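You operate a simulated robot arm through the tools that you are given. There is no shell and no other tool.

You run a simulated robot arm. Do the job below in one go: nothing can be reset, and whatever is moved stays where it is left.

TASK
Latch the sample door, light the box and seal the edge that leaks.
Fine: where light shows, wind that edge's seal screw in till it is dark; stop there or soon after, a crushed seal fails; leave the other screws; box lamp off at the end; touch nothing else on the fixture.

Only the result counts: the job must be done as asked and must still hold three seconds after the hand-in. Knocking over, shifting, dropping, spilling or breaking anything else fails it. A push-on lid holds only when it is set on centred and level and pressed home; a screw cap is set on level and turned clockwise until tight.

THE ROBOT
A 7-joint arm with a two-finger gripper, fixed in place. Base frame: the origin is at the foot of the arm, x ahead of it, y to its left, z up. Readings come in mm, rad, newtons and seconds.
With the tool pointing down near the work surface it reaches from about 100 to 640 mm from the base axis. Its first joint turns from -2.897 to 2.897 rad. Payload 2.45 kg.
The tool frame sits at the grasp point between the pads (the TCP): z along the fingers, y along the line on which they close. The tips reach 27 mm beyond it. The gripper opens to 80 mm. The gripper's body begins 54 mm behind the TCP.
Orientation is that of the tool frame in the base frame, as a unit quaternion [x, y, z, w]. With the fingers straight down and closing along the base's y, the tool's x points along the base's -x, its y along +y and its z along -z.

THE INTERFACE
- The arm moves only by the tool arm_command. Its argument "deltas" is a list of rows, each an object (a shift or turn left out is 0, a gripper value left out holds the last) with "linear": the shift along the tool's x, y, z in mm, a list of three; "angular": the turn, a rotation vector about the tool's x, y, z in rad, a list of three; "hand": the gripper command, from -1 (fully open) to 1 (shut), values between in proportion. In form: [{"linear": [x, y, z], "angular": [rx, ry, rz], "hand": hand}, ...]. A call has 1 to 20 rows; each row is the pose to reach, as a shift and turn from the pose commanded when the call began, along the tool's axes at that moment. A row lasts 0.2 s, in which the tool goes at most 50 mm and 0.15 rad; a call with a longer step from one row to the next is refused whole, and so is a gripper value outside its range. A pose out of reach is approached as far as the arm can. The call stops where the force on the tool passes 40 N (or 10 N more than at its start, if that is more) or the arm is blocked; 0.2 s more then pass. Each finger travels about 153 mm/s and halts on what it meets, pressing with about 35 N; the grip force reading is that of the motor and also rises with nothing between the fingers. The clock runs only during rows and for 0.2 s after the last one: add rows that repeat a pose to give the fingers time. The reply holds the time, the measured pose of the TCP, the force on the tool along the base axes, the opening and the grip force, in the units named above and with some noise, with the torque about the TCP (base axes, N m) and any sound that the robot's microphone picked up.
- Cameras (640 x 400 px; columns grow to the right, rows downward): "scene" is fixed at [49.4, 649.8, 1657.5]; the picture's right is [-0.62, -0.78, 0.00], its down [-0.42, 0.33, -0.84] and it looks along [0.66, -0.53, -0.54] (base axes); focal length 326 px, centre (320, 200). "wrist" rides on the gripper at [63, 12, -79] in the tool frame; the picture's right is [-0.19, 0.98, 0.00], its down [-0.72, -0.14, -0.68] and it looks along [-0.67, -0.13, 0.73] (tool axes); focal length 226 px, centre (320, 200). There is no depth. A picture from a camera that has moved, and an enlarged one, comes with that camera's place and axes in the base frame and with its lens.
- grab_frame(camera): a new picture of that camera. It takes no simulated time.
- move_column(by): slides the trunk up (or, below 0, down) by that many mm; the arm rides with it, the base frame stays. It gives what a move gives, with no picture.
- enlarge(camera, box): a new picture of the part [left, top, right, bottom] of that camera's present view, enlarged. It takes no simulated time.
- finish_job(): hands the job in; it is judged then, once.

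Places have to be worked out from the pictures, the camera data and where the tool is seen. Open the gripper and draw the arm clear of the work before you hand the job in, unless the task says otherwise.

The tools are called after ">>>" as name(argument=value, ...) on one line, values as JSON. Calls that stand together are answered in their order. arm_command: Moves the arm, as the interface text tells. Its arguments: {"type":"object","properties":{"deltas":{"type":"array"}},"required":["deltas"]} The other tools are called the same way: move_column (by) slides the trunk up or down; grab_frame (camera) takes a picture; enlarge (camera, box) takes an enlarged picture of a part of a camera's view; finish_job () hands the job in.

At the start:

```text
clock: 0.0
eef_pos: [535.5, 198.0, 1339.7]
tool_rot: [0.0, 1.0, 0.0, 0.0]
wrist_force: [-1.1, 0.9, -0.2]
moment: [-0.03, -0.04, -0.01]
gripper_width: 80.2
gripper_force: 0.1
trunk travel left (down, up): [-450.0, 90.0]
```

scene: 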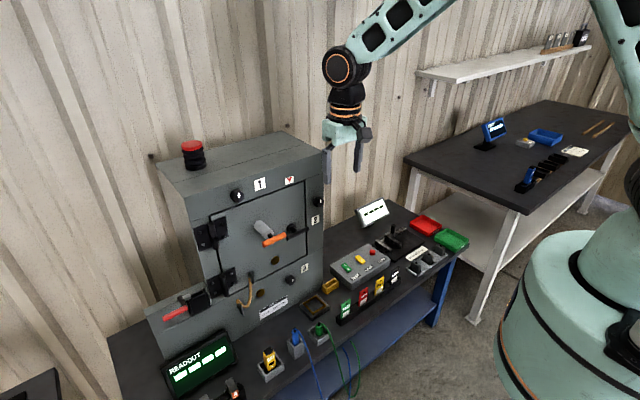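
wrist: 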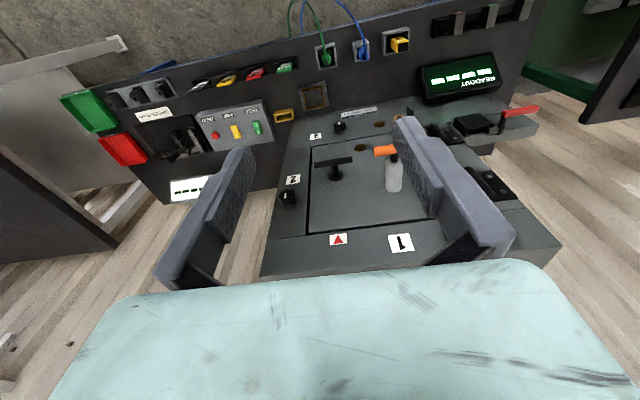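

I'll look closer at the fixture first, before moving anything.

>>> enlarge(camera="scene", box=[140, 120, 340, 320])

>>> enlarge(camera="scene", box=[280, 180, 480, 330])

>>> enlarge(camera="wrist", box=[240, 80, 440, 260])

>>> enlarge(camera="wrist", box=[60, 40, 320, 210])

>>> enlarge(camera="wrist", box=[400, 40, 600, 240])

```text
2.00 times, centred on (240, 220) of scene
camera zoom: at [49.4, 649.8, 1657.5], right [-0.62, -0.78, 0.0], down [-0.42, 0.33, -0.84], along [0.66, -0.53, -0.54], focal length 652 px, centre (480, 160)
```

zoom: 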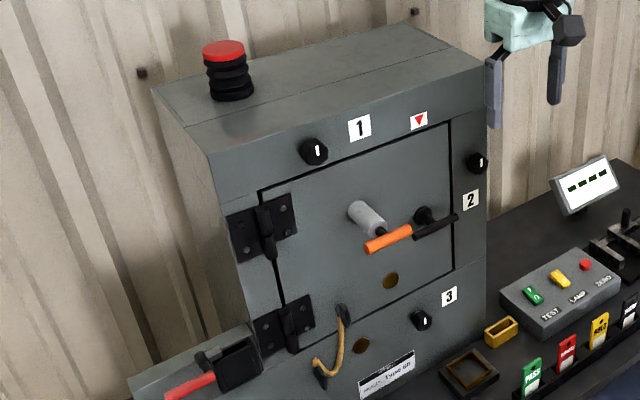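

```text
2.67 times, centred on (380, 255) of scene
camera zoom: at [49.4, 649.8, 1657.5], right [-0.62, -0.78, 0.0], down [-0.42, 0.33, -0.84], along [0.66, -0.53, -0.54], focal length 870 px, centre (160, 53)
```

zoom: 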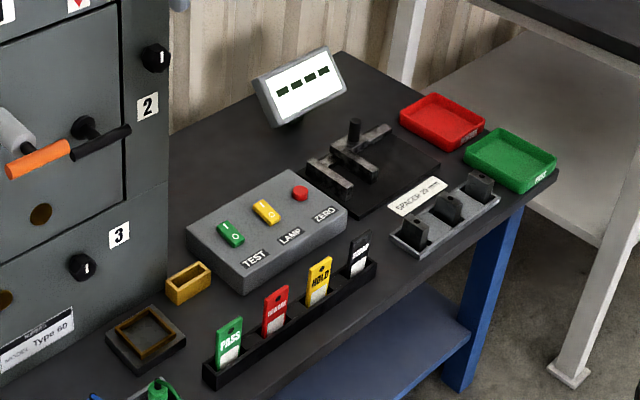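

```text
2.22 times, centred on (340, 170) of wrist
camera zoom: at [471.9, 211.0, 1418.8], right [0.19, 0.98, 0.0], down [0.72, -0.14, 0.68], along [0.67, -0.13, -0.73], focal length 502 px, centre (276, 267)
```

zoom: 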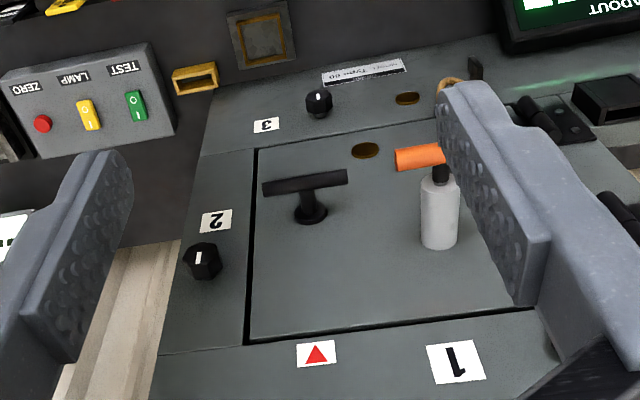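

```text
2.35 times, centred on (190, 125) of wrist
camera zoom: at [471.9, 211.0, 1418.8], right [0.19, 0.98, 0.0], down [0.72, -0.14, 0.68], along [0.67, -0.13, -0.73], focal length 532 px, centre (626, 376)
```

zoom: 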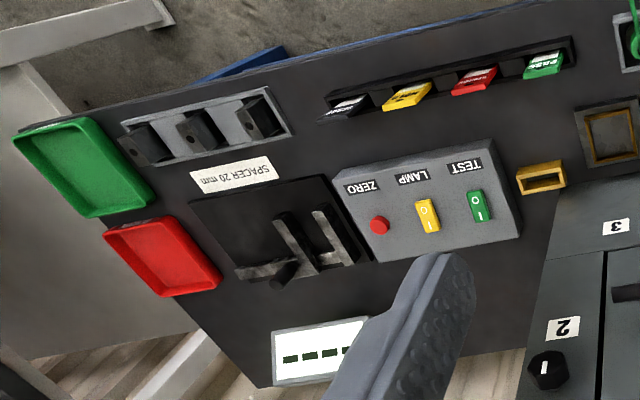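

```text
2.00 times, centred on (500, 140) of wrist
camera zoom: at [471.9, 211.0, 1418.8], right [0.19, 0.98, 0.0], down [0.72, -0.14, 0.68], along [0.67, -0.13, -0.73], focal length 452 px, centre (-40, 320)
```

zoom: 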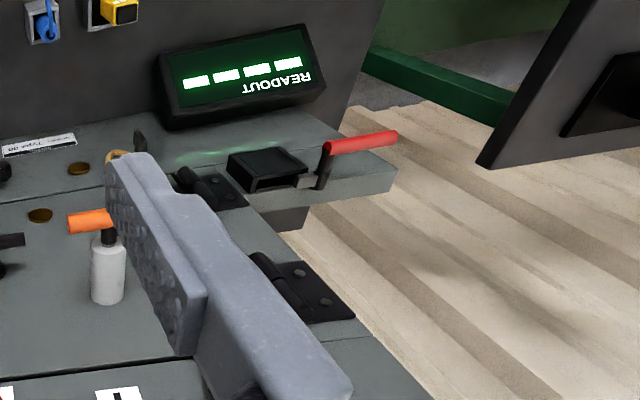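

The door face appears to be vertical at about x≈770, facing the robot. There are three numbered screw knobs, a T-handle latch, and a LAMP rocker on the console. I'll tilt the tool about 45° and pull back, so the wrist camera looks horizontally at the face.

>>> arm_command(deltas=[{"linear": [20, 0, 35], "angular": [0, -0.13, 0]}, {"linear": [40, 0, 70], "angular": [0, -0.26, 0]}, {"linear": [60, 0, 105], "angular": [0, -0.39, 0]}, {"linear": [80, 0, 140], "angular": [0, -0.52, 0]}, {"linear": [100, 0, 175], "angular": [0, -0.65, 0]}, {"linear": [120, 0, 210], "angular": [0, -0.78, 0]}, {"linear": [130, 0, 240], "angular": [0, -0.78, 0]}])

>>> grab_frame(camera="wrist")

>>> grab_frame(camera="scene")

```text
clock: 1.6
eef_pos: [406.5, 197.0, 1101.0]
tool_rot: [0.0, 0.925, -0.001, 0.38]
wrist_force: [-0.4, -0.2, 0.2]
moment: [-0.03, -0.03, -0.02]
gripper_width: 80.0
gripper_force: 0.1
trunk travel left (down, up): [-450.0, 90.0]
```

```text
taken
camera wrist: at [306.0, 209.9, 1113.0], right [0.14, 0.98, 0.14], down [0.03, -0.14, 0.99], along [0.99, -0.13, -0.05], focal length 226 px, centre (320, 200)
```

wrist: 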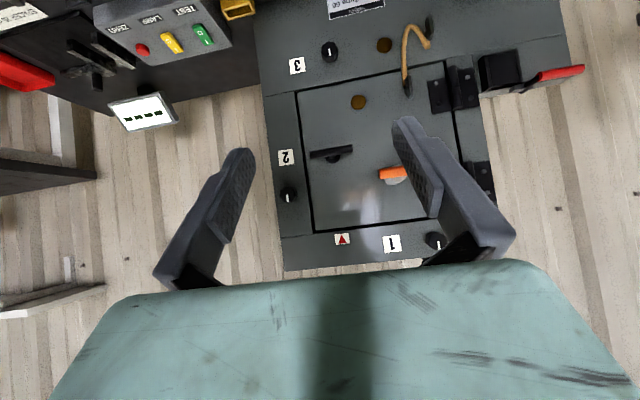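

```text
taken
```

scene: 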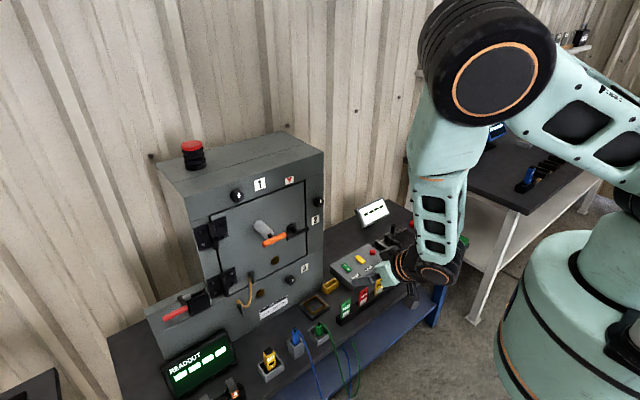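

This view shows the face almost straight on. I'll enlarge it to read the details of the latch, knobs and door edges.

>>> enlarge(camera="wrist", box=[250, 80, 450, 280])

>>> enlarge(camera="wrist", box=[250, 0, 600, 200])

>>> enlarge(camera="scene", box=[190, 170, 330, 260])

>>> enlarge(camera="scene", box=[190, 240, 330, 330])

```text
2.00 times, centred on (350, 180) of wrist
camera zoom: at [306.0, 209.9, 1113.0], right [0.14, 0.98, 0.14], down [0.03, -0.14, 0.99], along [0.99, -0.13, -0.05], focal length 452 px, centre (260, 240)
```

zoom: 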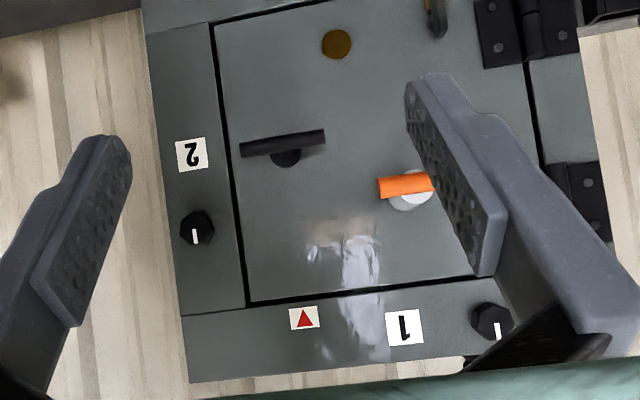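

```text
1.83 times, centred on (425, 100) of wrist
camera zoom: at [306.0, 209.9, 1113.0], right [0.14, 0.98, 0.14], down [0.03, -0.14, 0.99], along [0.99, -0.13, -0.05], focal length 413 px, centre (128, 383)
```

zoom: 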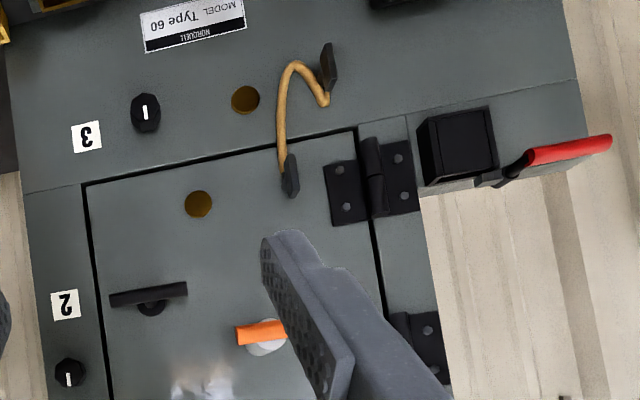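

```text
4.44 times, centred on (260, 215) of scene
camera zoom: at [49.4, 649.8, 1657.5], right [-0.62, -0.78, 0.0], down [-0.42, 0.33, -0.84], along [0.66, -0.53, -0.54], focal length 1450 px, centre (587, 133)
```

zoom: 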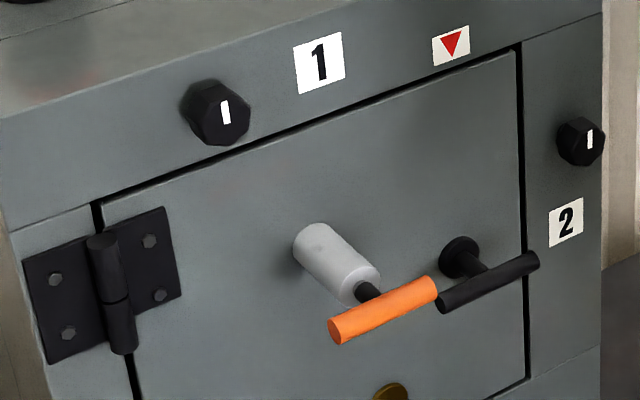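

```text
4.44 times, centred on (260, 285) of scene
camera zoom: at [49.4, 649.8, 1657.5], right [-0.62, -0.78, 0.0], down [-0.42, 0.33, -0.84], along [0.66, -0.53, -0.54], focal length 1450 px, centre (587, -178)
```

zoom: 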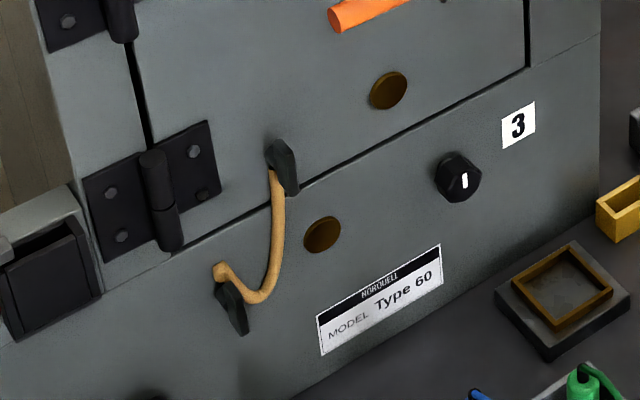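

Both T-handles are horizontal, and the red ▼ label sits directly above the black one. I'll shift left and closer so the finger no longer hides the orange handle, and so I can triangulate.

>>> arm_command(deltas=[{"linear": [-7, 30, 26]}, {"linear": [-14, 60, 52]}, {"linear": [-21, 90, 78]}])

>>> grab_frame(camera="wrist")

>>> enlarge(camera="wrist", box=[200, 40, 440, 190])

>>> enlarge(camera="wrist", box=[220, 130, 420, 270])

```text
clock: 2.4
eef_pos: [475.7, 286.8, 1060.9]
tool_rot: [-0.001, 0.925, 0.0, 0.38]
wrist_force: [-0.2, 0.3, -1.0]
moment: [0.01, -0.02, 0.01]
gripper_width: 80.1
gripper_force: 0.1
trunk travel left (down, up): [-450.0, 90.0]
```

```text
taken
camera wrist: at [374.7, 299.5, 1072.0], right [0.14, 0.98, 0.14], down [0.03, -0.14, 0.99], along [0.99, -0.13, -0.05], focal length 226 px, centre (320, 200)
```

wrist: 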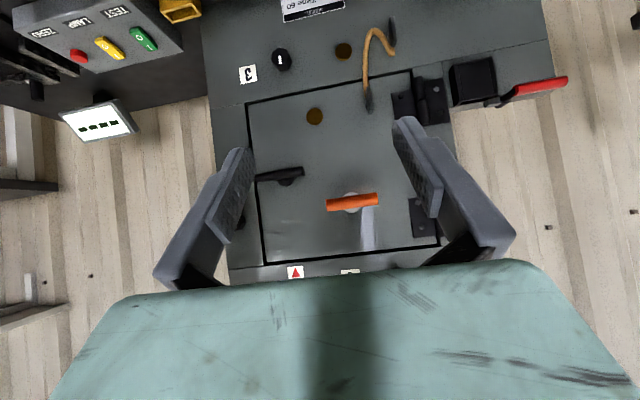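

```text
2.67 times, centred on (320, 115) of wrist
camera zoom: at [374.7, 299.5, 1072.0], right [0.14, 0.98, 0.14], down [0.03, -0.14, 0.99], along [0.99, -0.13, -0.05], focal length 603 px, centre (320, 427)
```

zoom: 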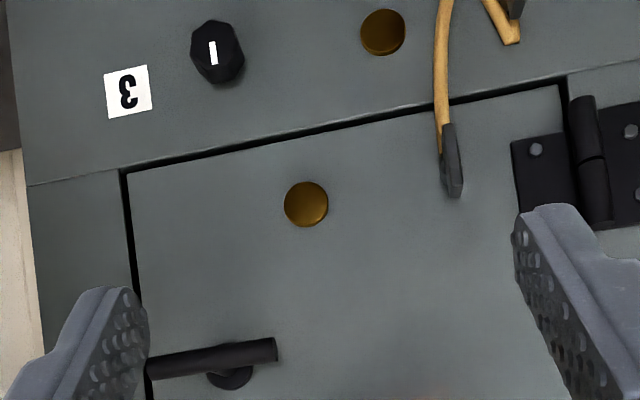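

```text
2.86 times, centred on (320, 200) of wrist
camera zoom: at [374.7, 299.5, 1072.0], right [0.14, 0.98, 0.14], down [0.03, -0.14, 0.99], along [0.99, -0.13, -0.05], focal length 646 px, centre (320, 200)
```

zoom: 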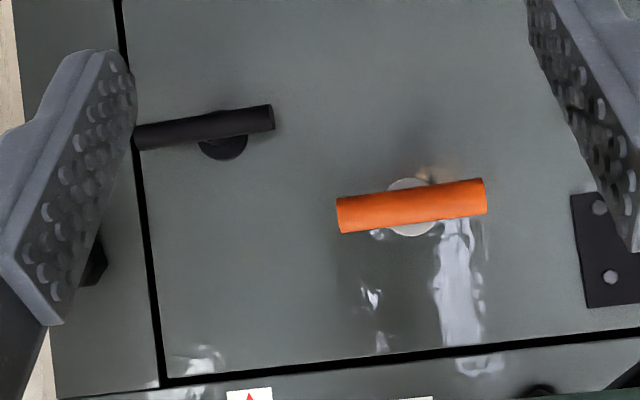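

I estimate the black handle bar centre at (748,186,1000), the orange handle at (686,301,1067), and knobs 1, 2 and 3 at (763,358,1199), (760,86,1070) and (752,216,802). I'll zoom in hard on each to see which one is the latch.

>>> enlarge(camera="wrist", box=[245, 155, 325, 205])

>>> enlarge(camera="wrist", box=[310, 170, 390, 220])

>>> enlarge(camera="scene", box=[245, 200, 325, 250])

>>> enlarge(camera="wrist", box=[20, 0, 220, 140])

>>> enlarge(camera="wrist", box=[430, 40, 590, 140])

```text
8.00 times, centred on (285, 180) of wrist
camera zoom: at [374.7, 299.5, 1072.0], right [0.14, 0.98, 0.14], down [0.03, -0.14, 0.99], along [0.99, -0.13, -0.05], focal length 1808 px, centre (600, 360)
```

zoom: 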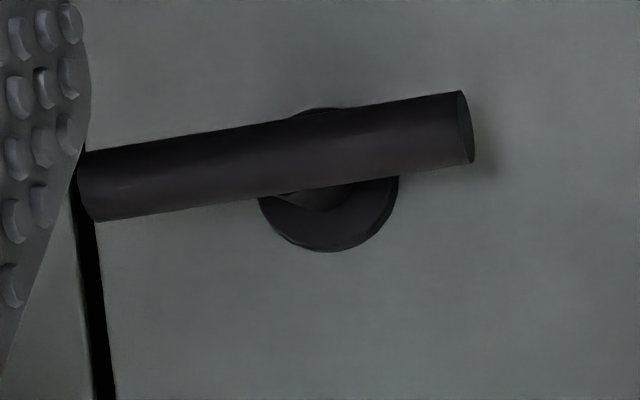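

```text
8.00 times, centred on (350, 195) of wrist
camera zoom: at [374.7, 299.5, 1072.0], right [0.14, 0.98, 0.14], down [0.03, -0.14, 0.99], along [0.99, -0.13, -0.05], focal length 1808 px, centre (80, 240)
```

zoom: 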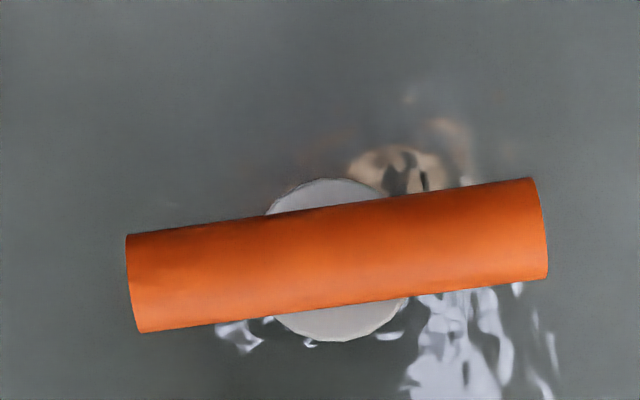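

```text
8.00 times, centred on (285, 225) of scene
camera zoom: at [49.4, 649.8, 1657.5], right [-0.62, -0.78, 0.0], down [-0.42, 0.33, -0.84], along [0.66, -0.53, -0.54], focal length 2610 px, centre (600, 0)
```

zoom: 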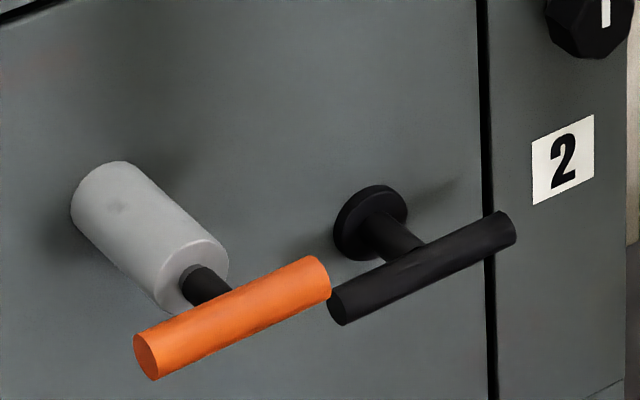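

```text
2.86 times, centred on (120, 70) of wrist
camera zoom: at [374.7, 299.5, 1072.0], right [0.14, 0.98, 0.14], down [0.03, -0.14, 0.99], along [0.99, -0.13, -0.05], focal length 646 px, centre (891, 571)
```

zoom: 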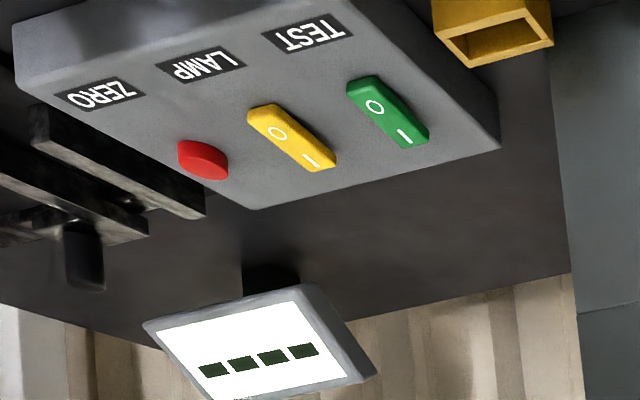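

```text
4.00 times, centred on (510, 90) of wrist
camera zoom: at [374.7, 299.5, 1072.0], right [0.14, 0.98, 0.14], down [0.03, -0.14, 0.99], along [0.99, -0.13, -0.05], focal length 904 px, centre (-440, 640)
```

zoom: 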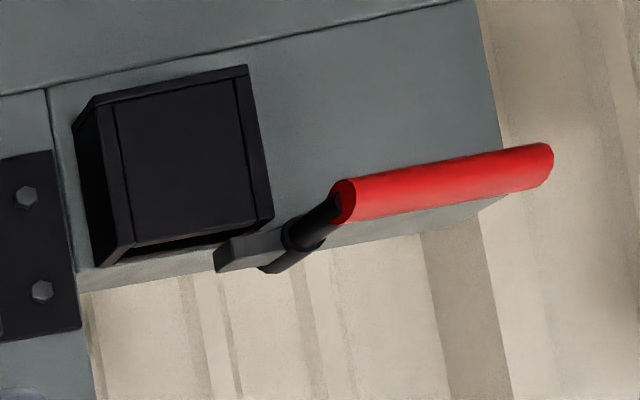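

The black T-handle sits at the free edge with a red ▼ directly above it, so I take it to be the door latch, now turned sideways and needing to be vertical. Before touching it, I'll point the tool straight ahead in free space in front of it and check the reach and the face geometry.

>>> arm_command(deltas=[{"linear": [-3, -16, 17], "angular": [0, -0.132, 0]}, {"linear": [-6, -33, 33], "angular": [0, -0.264, 0]}, {"linear": [-9, -50, 50], "angular": [0, -0.396, 0]}, {"linear": [-13, -67, 67], "angular": [0, -0.528, 0]}, {"linear": [-16, -84, 84], "angular": [0, -0.66, 0]}, {"linear": [-19, -100, 100], "angular": [0, -0.7908, 0]}])

>>> grab_frame(camera="wrist")

>>> grab_frame(camera="scene")

```text
clock: 3.8
eef_pos: [560.0, 187.0, 1001.8]
tool_rot: [0.0, 0.707, 0.0, 0.708]
wrist_force: [1.0, 0.3, 0.3]
moment: [-0.03, -0.04, 0.0]
gripper_width: 79.9
gripper_force: 0.0
trunk travel left (down, up): [-450.0, 90.0]
```

```text
taken
camera wrist: at [481.7, 199.9, 938.1], right [0.0, 0.98, 0.19], down [-0.68, -0.14, 0.72], along [0.73, -0.13, 0.67], focal length 226 px, centre (320, 200)
```

wrist: 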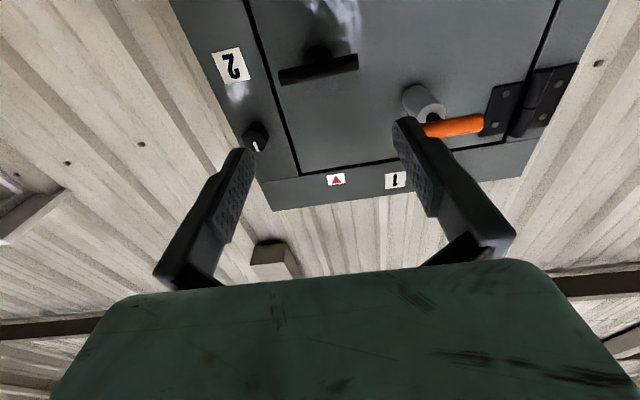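

```text
taken
```

scene: 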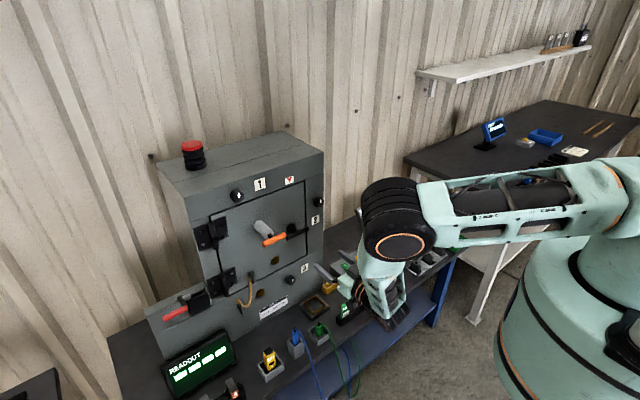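

The arm reaches this pose fine. I'll zoom in on this from-below view to refine the handle position.

>>> enlarge(camera="wrist", box=[200, 0, 400, 120])

>>> enlarge(camera="wrist", box=[360, 60, 520, 160])

```text
3.20 times, centred on (300, 60) of wrist
camera zoom: at [481.7, 199.9, 938.1], right [0.0, 0.98, 0.19], down [-0.68, -0.14, 0.72], along [0.73, -0.13, 0.67], focal length 723 px, centre (384, 648)
```

zoom: 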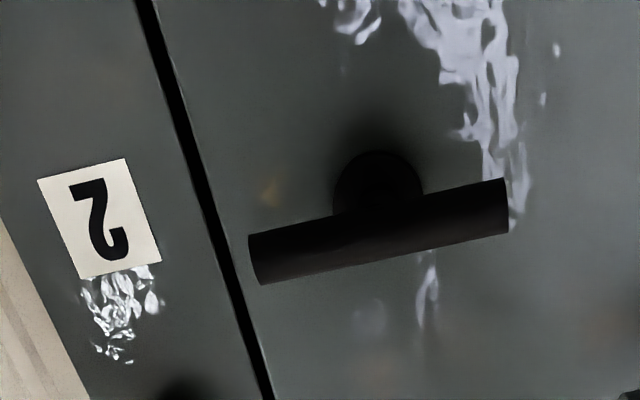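

```text
4.00 times, centred on (440, 110) of wrist
camera zoom: at [481.7, 199.9, 938.1], right [0.0, 0.98, 0.19], down [-0.68, -0.14, 0.72], along [0.73, -0.13, 0.67], focal length 904 px, centre (-160, 560)
```

zoom: 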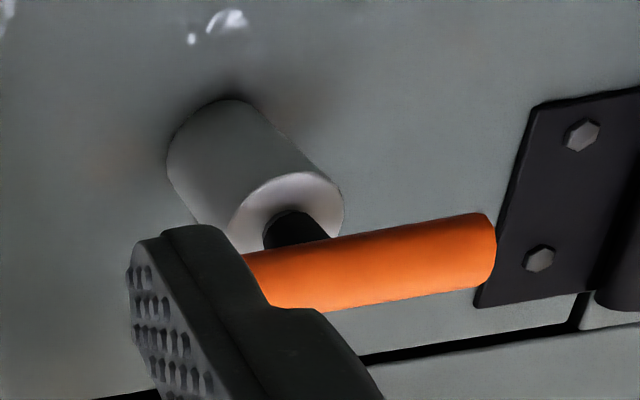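

The handle bar centre comes out at about (752,186,1000), 80 mm long and about 15 mm thick. I'll roll the tool −90° about its axis, so the fingers close vertically on the bar and the camera stays on the free right side.

>>> arm_command(deltas=[{"angular": [0, 0, -0.143]}, {"angular": [0, 0, -0.286]}, {"angular": [0, 0, -0.429]}, {"angular": [0, 0, -0.571]}, {"angular": [0, 0, -0.714]}, {"angular": [0, 0, -0.857]}, {"angular": [0, 0, -1.0]}, {"angular": [0, 0, -1.143]}, {"angular": [0, 0, -1.286]}, {"angular": [0, 0, -1.429]}, {"angular": [0, 0, -1.5708]}])

>>> grab_frame(camera="wrist")

```text
clock: 6.2
eef_pos: [558.2, 187.3, 1001.5]
tool_rot: [0.501, -0.499, 0.501, -0.499]
wrist_force: [-0.1, 0.8, -0.5]
moment: [0.01, 0.0, -0.01]
gripper_width: 80.1
gripper_force: 0.0
trunk travel left (down, up): [-450.0, 90.0]
```

```text
taken
camera wrist: at [478.9, 125.1, 988.9], right [0.0, 0.19, -0.98], down [-0.68, 0.72, 0.14], along [0.73, 0.67, 0.13], focal length 226 px, centre (320, 200)
```

wrist: 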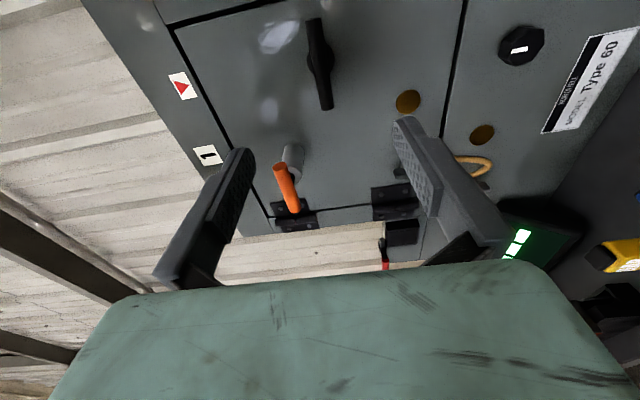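

The view from the right shows the bar and the console. I'll zoom in to fix the bar's depth precisely.

>>> enlarge(camera="wrist", box=[260, 0, 380, 120])

>>> enlarge(camera="wrist", box=[230, 120, 350, 240])

```text
3.33 times, centred on (320, 60) of wrist
camera zoom: at [478.9, 125.1, 988.9], right [0.0, 0.19, -0.98], down [-0.68, 0.72, 0.14], along [0.73, 0.67, 0.13], focal length 754 px, centre (320, 667)
```

zoom: 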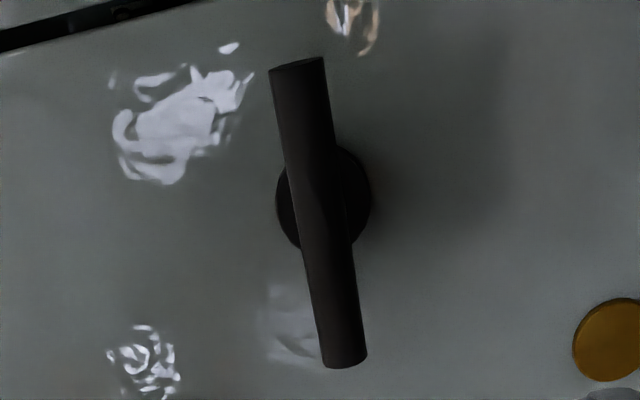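

```text
3.33 times, centred on (290, 180) of wrist
camera zoom: at [478.9, 125.1, 988.9], right [0.0, 0.19, -0.98], down [-0.68, 0.72, 0.14], along [0.73, 0.67, 0.13], focal length 754 px, centre (420, 267)
```

zoom: 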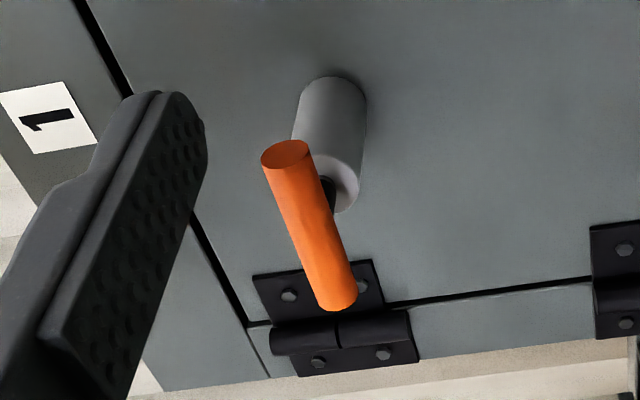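

The bar is centred at (752,186,1000), with the flange and face at x≈795–800. I'll advance with open fingers to TCP x≈745, so the tips end at about 772, short of the face.

>>> arm_command(deltas=[{"linear": [1, 1.5, 46]}, {"linear": [1, 1.5, 92]}, {"linear": [1, 1.5, 138]}, {"linear": [1, 1.5, 165]}, {"linear": [1, 1.5, 186]}, {"linear": [1, 1.5, 186]}])

>>> grab_frame(camera="wrist")

>>> enlarge(camera="scene", box=[200, 160, 400, 285])

```text
clock: 7.6
eef_pos: [747.0, 186.0, 1001.3]
tool_rot: [-0.5, 0.5, -0.5, 0.501]
wrist_force: [0.0, 0.3, -0.3]
moment: [0.0, -0.01, 0.0]
gripper_width: 79.9
gripper_force: 0.0
trunk travel left (down, up): [-450.0, 90.0]
```

```text
taken
camera wrist: at [667.3, 122.9, 988.8], right [0.0, 0.19, -0.98], down [-0.68, 0.72, 0.14], along [0.73, 0.67, 0.13], focal length 226 px, centre (320, 200)
```

wrist: 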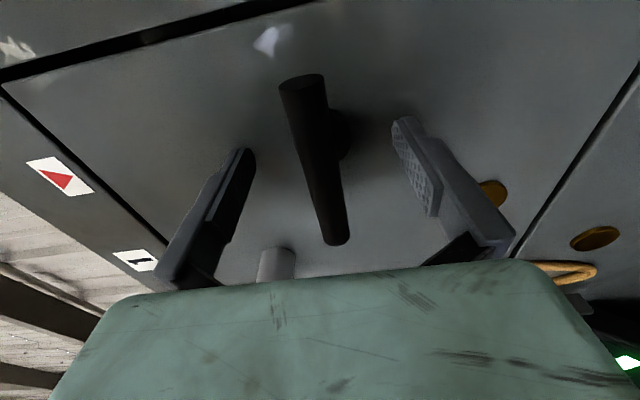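

```text
3.20 times, centred on (300, 222) of scene
camera zoom: at [49.4, 649.8, 1657.5], right [-0.62, -0.78, 0.0], down [-0.42, 0.33, -0.84], along [0.66, -0.53, -0.54], focal length 1044 px, centre (384, 128)
```

zoom: 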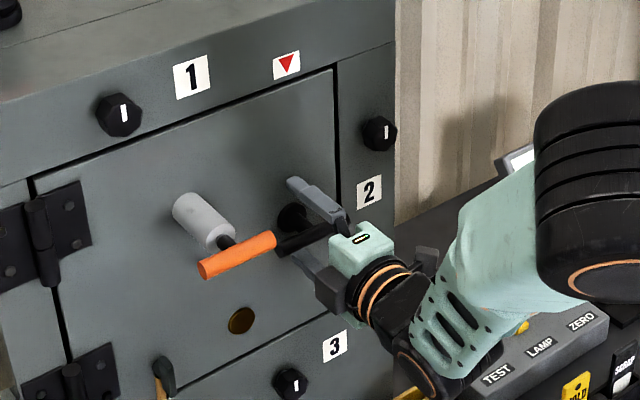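

The fingers straddle the bar, with the bar centre about 1 mm below the TCP. I'll nudge down 1 mm and close on it.

>>> arm_command(deltas=[{"linear": [0, 1, 0], "hand": 0.2}, {"linear": [0, 1, 0], "hand": 0.5}, {"linear": [0, 1, 0], "hand": 1}, {"linear": [0, 1, 0], "hand": 1}])

>>> grab_frame(camera="wrist")

```text
clock: 8.6
eef_pos: [745.5, 186.6, 1001.1]
tool_rot: [-0.5, 0.501, -0.5, 0.499]
wrist_force: [-0.3, -0.4, -3.0]
moment: [0.0, 0.04, 0.05]
gripper_width: 16.0
gripper_force: 41.5
trunk travel left (down, up): [-450.0, 90.0]
```

```text
taken
camera wrist: at [666.3, 123.3, 987.2], right [0.0, 0.19, -0.98], down [-0.68, 0.72, 0.14], along [0.73, 0.67, 0.13], focal length 226 px, centre (320, 200)
```

wrist: 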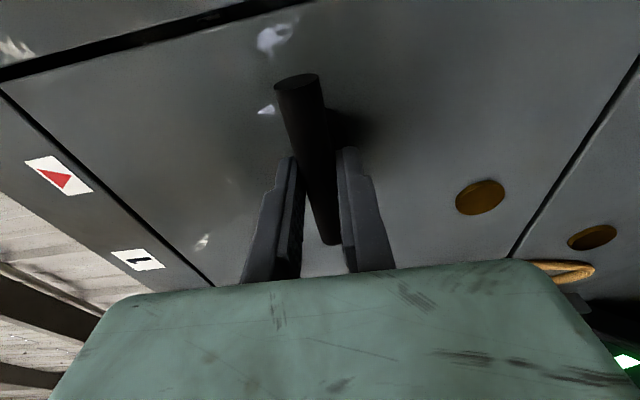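

It is gripped at 16 mm with only a light side force. I'll test a small clockwise turn, as seen from the robot, and read the torque.

>>> arm_command(deltas=[{"angular": [0, 0, 0.06], "hand": 1}, {"angular": [0, 0, 0.12], "hand": 1}, {"angular": [0, 0, 0.12], "hand": 1}])

>>> enlarge(camera="scene", box=[200, 160, 400, 285])

```text
clock: 9.4
eef_pos: [745.1, 186.0, 999.7]
tool_rot: [-0.469, 0.529, -0.468, 0.53]
wrist_force: [2.9, -5.8, 2.8]
moment: [-0.01, 0.09, -0.74]
gripper_width: 15.8
gripper_force: 41.9
trunk travel left (down, up): [-450.0, 90.0]
```

```text
3.20 times, centred on (300, 222) of scene
camera zoom: at [49.4, 649.8, 1657.5], right [-0.62, -0.78, 0.0], down [-0.42, 0.33, -0.84], along [0.66, -0.53, -0.54], focal length 1044 px, centre (384, 128)
```

zoom: 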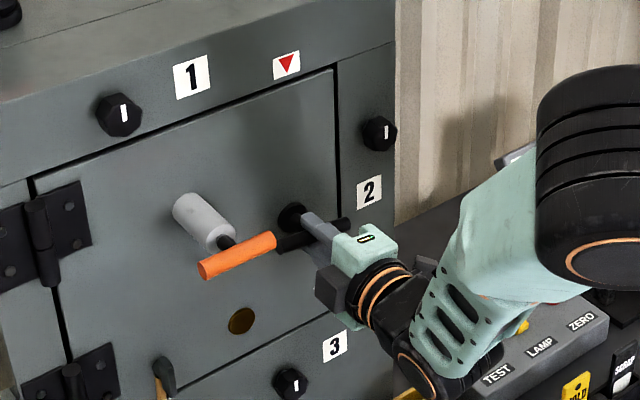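

It turned freely with no resisting torque about x, so clockwise works. I'll continue in stages while watching forces.

>>> arm_command(deltas=[{"angular": [0, 0, 0.1]}, {"angular": [0, 0, 0.2]}, {"angular": [0, 0, 0.3]}, {"angular": [0, 0, 0.4]}, {"angular": [0, 0, 0.5]}, {"angular": [0, 0, 0.6]}, {"angular": [0, 0, 0.6]}])

>>> enlarge(camera="scene", box=[200, 160, 400, 285])

>>> grab_frame(camera="wrist")

```text
clock: 11.0
eef_pos: [745.2, 186.0, 1001.0]
tool_rot: [-0.291, 0.644, -0.29, 0.645]
wrist_force: [3.4, -9.4, 13.7]
moment: [0.03, 0.17, -0.6]
gripper_width: 15.7
gripper_force: 41.5
trunk travel left (down, up): [-450.0, 90.0]
```

```text
3.20 times, centred on (300, 222) of scene
camera zoom: at [49.4, 649.8, 1657.5], right [-0.62, -0.78, 0.0], down [-0.42, 0.33, -0.84], along [0.66, -0.53, -0.54], focal length 1044 px, centre (384, 128)
```

zoom: 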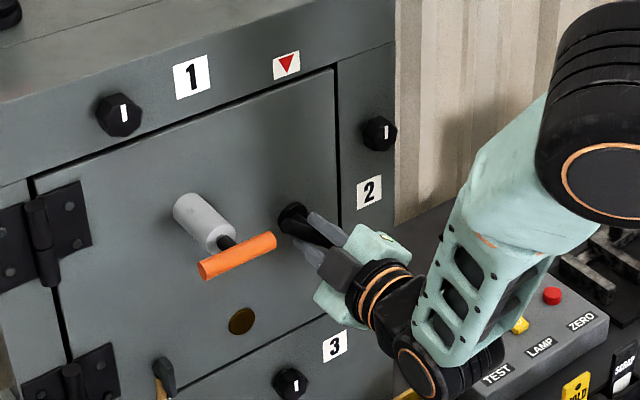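

```text
taken
camera wrist: at [665.6, 147.4, 948.6], right [0.0, 0.79, -0.61], down [-0.68, 0.44, 0.58], along [0.73, 0.41, 0.54], focal length 226 px, centre (320, 200)
```

wrist: 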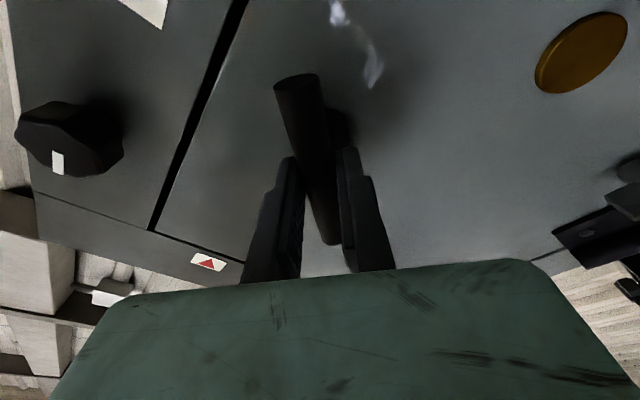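

The handle follows at 41° with a few newtons of side force. I'll correct about 1 mm toward its axis and turn the rest of the way to vertical.

>>> arm_command(deltas=[{"linear": [0.1, -1.4, 0], "angular": [0, 0, 0.1]}, {"linear": [0.1, -1.4, 0], "angular": [0, 0, 0.2]}, {"linear": [0.1, -1.4, 0], "angular": [0, 0, 0.3]}, {"linear": [0.1, -1.4, 0], "angular": [0, 0, 0.4]}, {"linear": [0.1, -1.4, 0], "angular": [0, 0, 0.5]}, {"linear": [0.1, -1.4, 0], "angular": [0, 0, 0.6]}, {"linear": [0.1, -1.4, 0], "angular": [0, 0, 0.7]}, {"linear": [0.1, -1.4, 0], "angular": [0, 0, 0.78]}, {"linear": [0.1, -1.4, 0], "angular": [0, 0, 0.78]}])

>>> enlarge(camera="scene", box=[200, 160, 400, 285])

>>> grab_frame(camera="wrist")

```text
clock: 13.0
eef_pos: [745.9, 185.7, 1000.9]
tool_rot: [-0.024, 0.707, -0.025, 0.707]
wrist_force: [0.9, -4.4, 7.0]
moment: [0.06, -0.25, -0.22]
gripper_width: 16.0
gripper_force: 41.5
trunk travel left (down, up): [-450.0, 90.0]
```

```text
3.20 times, centred on (300, 222) of scene
camera zoom: at [49.4, 649.8, 1657.5], right [-0.62, -0.78, 0.0], down [-0.42, 0.33, -0.84], along [0.66, -0.53, -0.54], focal length 1044 px, centre (384, 128)
```

zoom: 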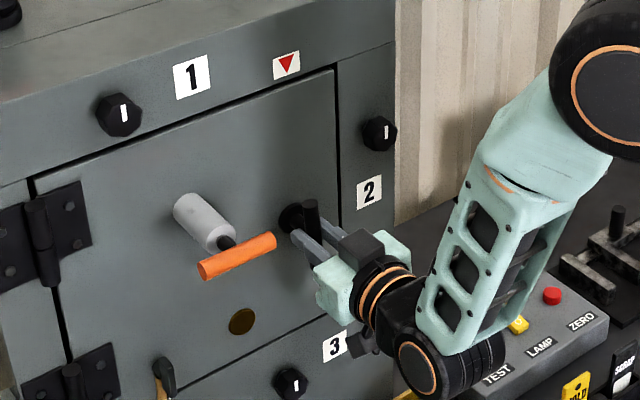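

```text
taken
camera wrist: at [664.8, 194.4, 936.3], right [0.0, 0.99, 0.13], down [-0.68, -0.09, 0.73], along [0.73, -0.09, 0.68], focal length 226 px, centre (320, 200)
```

wrist: 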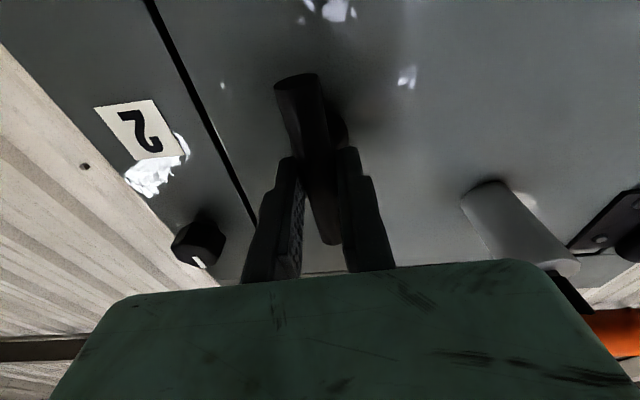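

The handle is nearly vertical at 86° and still moves freely. I'll finish to 90°, then go a touch further to feel for a stop.

>>> arm_command(deltas=[{"angular": [0, 0, 0.04]}, {"angular": [0, 0, 0.07]}, {"angular": [0, 0, 0.07]}])

>>> arm_command(deltas=[{"angular": [0, 0, 0.03]}, {"angular": [0, 0, 0.05]}, {"angular": [0, 0, 0.05]}])

```text
clock: 13.8
eef_pos: [745.0, 184.9, 1001.4]
tool_rot: [0.0, 0.707, 0.0, 0.707]
wrist_force: [0.4, -4.0, 8.1]
moment: [0.0, 0.14, -0.11]
gripper_width: 15.7
gripper_force: 41.9
trunk travel left (down, up): [-450.0, 90.0]
```

```text
clock: 14.6
eef_pos: [744.5, 185.1, 1000.2]
tool_rot: [0.017, 0.706, 0.018, 0.708]
wrist_force: [0.7, -8.5, 11.3]
moment: [-0.72, -0.04, -0.04]
gripper_width: 16.2
gripper_force: 41.5
trunk travel left (down, up): [-450.0, 90.0]
```

A resisting torque of 0.72 N·m appears just past 90°, so the handle has reached its latched stop. I'll ease the twist off, open the fingers and back straight out.

>>> arm_command(deltas=[{"angular": [0, 0, -0.02], "hand": 1}, {"angular": [0, 0, -0.02], "hand": 0.2}, {"angular": [0, 0, -0.02], "hand": -0.5}, {"angular": [0, 0, -0.02], "hand": -0.5}, {"linear": [0, 0, -40], "angular": [0, 0, -0.04], "hand": -0.5}, {"linear": [0, 0, -85], "angular": [0, 0, -0.04], "hand": -0.5}, {"linear": [0, 0, -130], "angular": [0, 0, -0.04], "hand": -0.5}, {"linear": [0, 0, -175], "angular": [0, 0, -0.04], "hand": -0.5}])

>>> enlarge(camera="scene", box=[200, 160, 400, 285])

>>> grab_frame(camera="wrist")

```text
clock: 16.4
eef_pos: [567.9, 184.6, 1001.1]
tool_rot: [0.003, 0.707, 0.004, 0.707]
wrist_force: [-0.2, -0.3, -0.1]
moment: [-0.02, 0.01, 0.01]
gripper_width: 59.9
gripper_force: 0.0
trunk travel left (down, up): [-450.0, 90.0]
```

```text
3.20 times, centred on (300, 222) of scene
camera zoom: at [49.4, 649.8, 1657.5], right [-0.62, -0.78, 0.0], down [-0.42, 0.33, -0.84], along [0.66, -0.53, -0.54], focal length 1044 px, centre (384, 128)
```

zoom: 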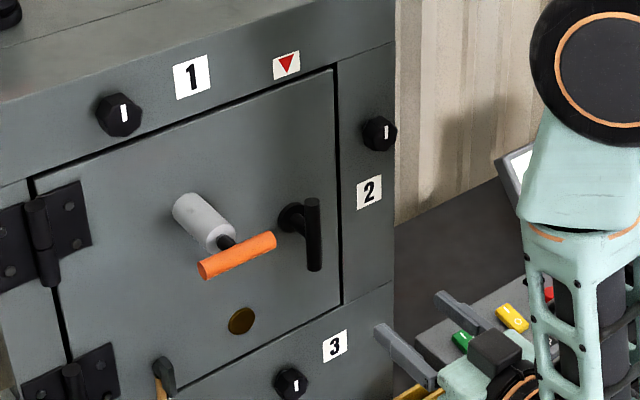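

```text
taken
camera wrist: at [488.1, 198.1, 937.9], right [0.0, 0.98, 0.2], down [-0.68, -0.15, 0.72], along [0.73, -0.14, 0.67], focal length 226 px, centre (320, 200)
```

wrist: 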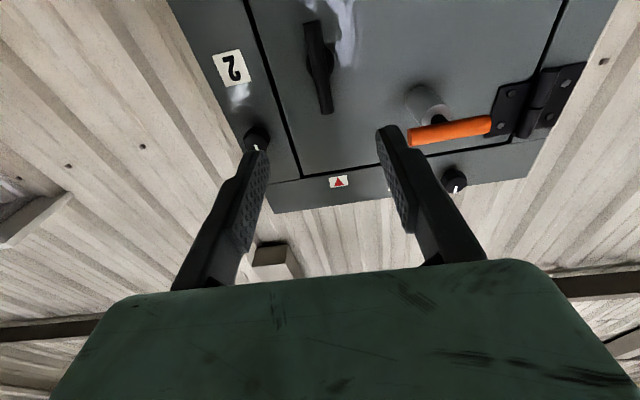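

The black handle now stands vertical at its stop. Next I'll move back over the right side with the tool pointing down, for a good view of the console and its LAMP rocker at roughly (786,−165,650).

>>> arm_command(deltas=[{"linear": [4, -22, -2], "angular": [0, 0.14, 0]}, {"linear": [9, -44, -5], "angular": [0, 0.28, 0]}, {"linear": [13, -66, -8], "angular": [0, 0.42, 0]}, {"linear": [18, -88, -10], "angular": [0, 0.56, 0]}, {"linear": [22, -110, -12], "angular": [0, 0.7, 0]}, {"linear": [27, -133, -15], "angular": [0, 0.84, 0]}, {"linear": [31, -155, -18], "angular": [0, 0.98, 0]}, {"linear": [36, -178, -20], "angular": [0, 1.12, 0]}, {"linear": [41, -200, -22], "angular": [0, 1.26, 0]}, {"linear": [45, -222, -25], "angular": [0, 1.4, 0]}, {"linear": [50, -245, -28], "angular": [0, 1.54, 0]}])

>>> grab_frame(camera="wrist")

>>> grab_frame(camera="scene")

```text
clock: 18.8
eef_pos: [543.1, -57.6, 950.7]
tool_rot: [-0.001, 1.0, 0.005, 0.014]
wrist_force: [0.6, -0.5, 0.2]
moment: [0.0, -0.01, -0.03]
gripper_width: 60.2
gripper_force: 0.1
trunk travel left (down, up): [-450.0, 90.0]
```

```text
taken
camera wrist: at [477.2, -46.4, 1027.1], right [0.19, 0.98, 0.02], down [0.7, -0.15, 0.7], along [0.69, -0.12, -0.71], focal length 226 px, centre (320, 200)
```

wrist: 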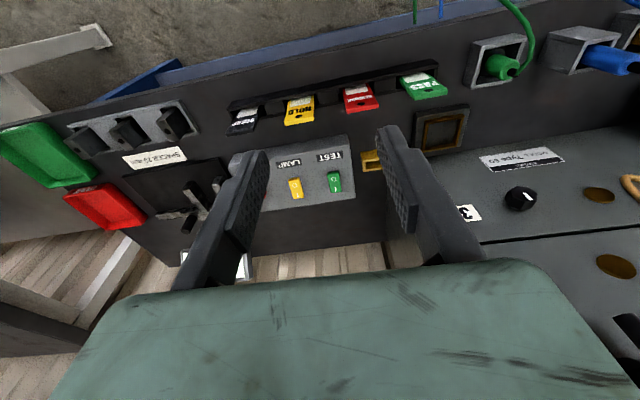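

```text
taken
```

scene: 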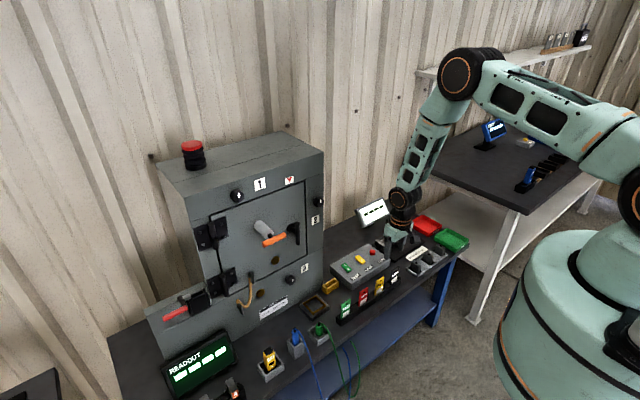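

The console is in view. I'll zoom in on the rocker.

>>> enlarge(camera="wrist", box=[230, 130, 390, 230])

>>> enlarge(camera="scene", box=[320, 230, 420, 300])

```text
4.00 times, centred on (310, 180) of wrist
camera zoom: at [477.2, -46.4, 1027.1], right [0.19, 0.98, 0.02], down [0.7, -0.15, 0.7], along [0.69, -0.12, -0.71], focal length 904 px, centre (360, 280)
```

zoom: 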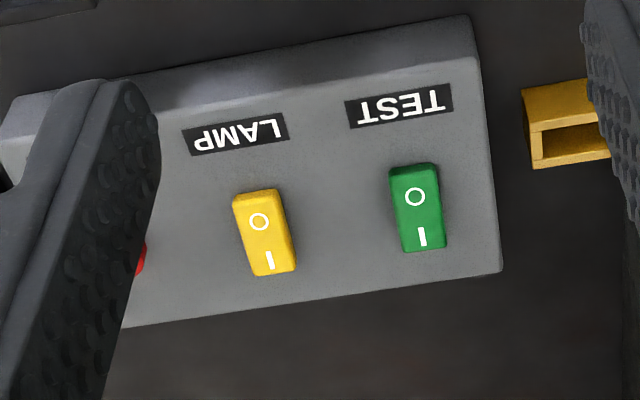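

```text
5.71 times, centred on (370, 265) of scene
camera zoom: at [49.4, 649.8, 1657.5], right [-0.62, -0.78, 0.0], down [-0.42, 0.33, -0.84], along [0.66, -0.53, -0.54], focal length 1864 px, centre (34, -171)
```

zoom: 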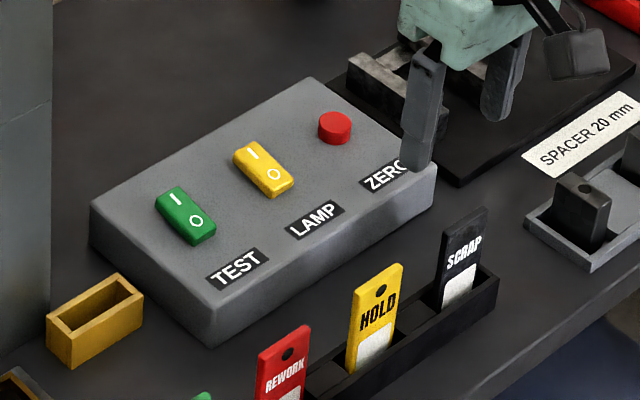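

The LAMP rocker is at about (766,−145,685), with its "I" end on the far side at x≈785 and its "O" end near x≈748. I'll close the fingers and move to a hover above it with the tool tilted about 40° forward to stay in reach.

>>> arm_command(deltas=[{"linear": [-28, -11, 21], "angular": [0, -0.085, 0], "hand": 1}, {"linear": [-56, -22, 42], "angular": [0, -0.17, 0], "hand": 1}, {"linear": [-84, -33, 63], "angular": [0, -0.25, 0], "hand": 1}, {"linear": [-111, -45, 84], "angular": [0, -0.335, 0], "hand": 1}, {"linear": [-139, -56, 105], "angular": [0, -0.42, 0], "hand": 1}, {"linear": [-167, -67, 126], "angular": [0, -0.5, 0], "hand": 1}, {"linear": [-195, -78, 147], "angular": [0, -0.585, 0], "hand": 1}, {"linear": [-222, -90, 168], "angular": [0, -0.67, 0], "hand": 1}, {"linear": [-222, -90, 168], "angular": [0, -0.67, 0], "hand": 1}])

>>> grab_frame(camera="wrist")

>>> enlarge(camera="scene", box=[320, 170, 480, 300])

```text
clock: 20.8
eef_pos: [760.3, -141.2, 790.7]
tool_rot: [0.002, 0.944, 0.005, 0.33]
wrist_force: [0.3, 0.5, -0.1]
moment: [0.0, 0.02, 0.01]
gripper_width: 0.0
gripper_force: 29.7
out of reach, approached as far as the arm can: row 8, 9
trunk travel left (down, up): [-450.0, 90.0]
```

```text
taken
camera wrist: at [660.8, -128.0, 812.5], right [0.15, 0.98, 0.13], down [0.14, -0.15, 0.98], along [0.98, -0.13, -0.16], focal length 226 px, centre (320, 200)
```

wrist: 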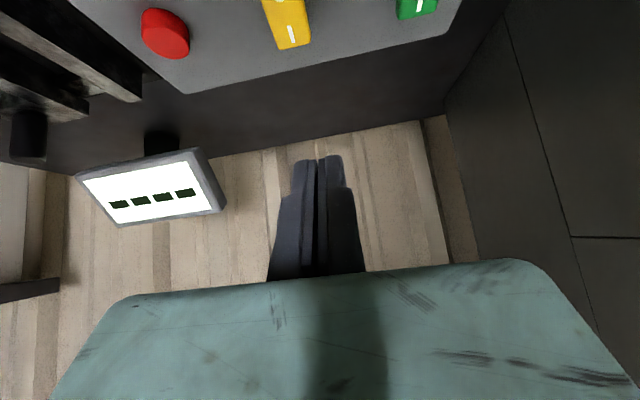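

```text
3.08 times, centred on (400, 235) of scene
camera zoom: at [49.4, 649.8, 1657.5], right [-0.62, -0.78, 0.0], down [-0.42, 0.33, -0.84], along [0.66, -0.53, -0.54], focal length 1004 px, centre (74, 92)
```

zoom: 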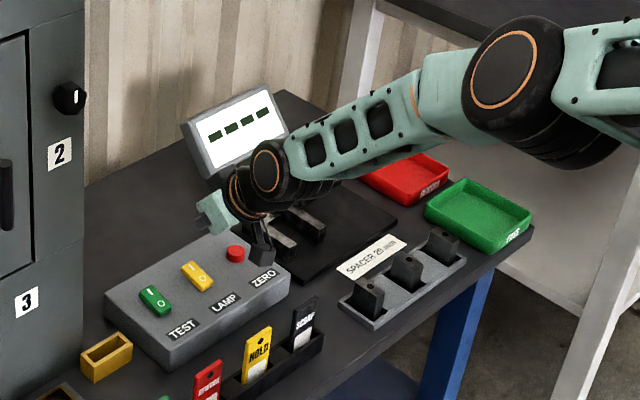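

The arm is at the edge of its reach because the shoulder sits high. I'll back up and away, lower the trunk, then come in again.

>>> arm_command(deltas=[{"linear": [-1, 7, -44]}, {"linear": [-2, 14, -88]}, {"linear": [-3, 20, -132]}, {"linear": [-4, 27, -176]}, {"linear": [-5, 34, -220]}, {"linear": [-6, 40, -264]}])

>>> move_column(by=-200)

>>> grab_frame(camera="wrist")

>>> grab_frame(camera="scene")

```text
clock: 22.2
eef_pos: [591.9, -101.1, 996.2]
tool_rot: [0.001, 0.94, 0.005, 0.342]
wrist_force: [-0.2, -0.9, -0.1]
moment: [-0.02, 0.01, 0.0]
gripper_width: 0.1
gripper_force: 30.0
trunk travel left (down, up): [-450.0, 90.0]
```

```text
clock: 24.4
eef_pos: [594.8, -102.1, 796.6]
tool_rot: [0.001, 0.939, 0.004, 0.343]
wrist_force: [0.2, 0.2, 1.1]
moment: [0.01, -0.01, 0.0]
gripper_width: 0.0
gripper_force: 30.6
trunk travel left (down, up): [-250.0, 290.0]
```

```text
taken
camera wrist: at [494.4, -88.4, 815.6], right [0.15, 0.98, 0.13], down [0.11, -0.15, 0.98], along [0.98, -0.13, -0.13], focal length 226 px, centre (320, 200)
```

wrist: 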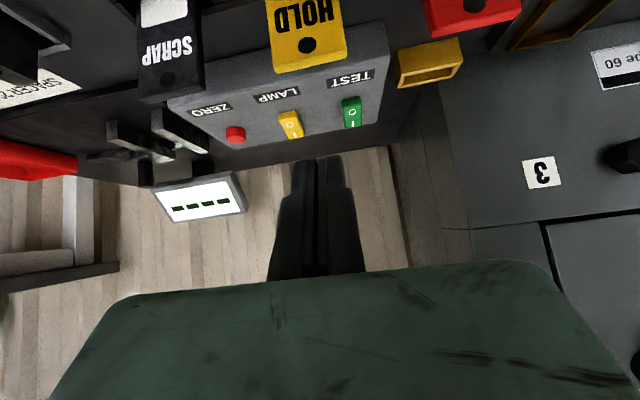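

```text
taken
```

scene: 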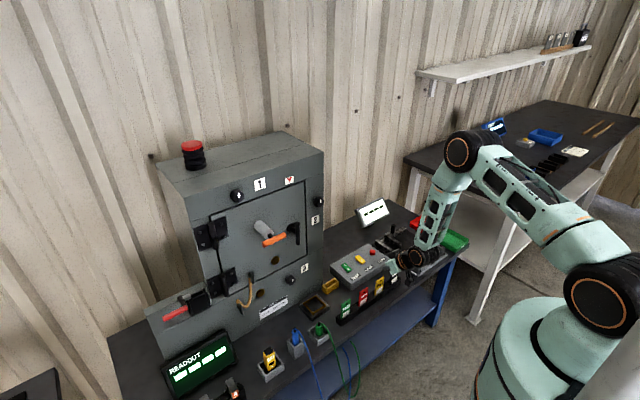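

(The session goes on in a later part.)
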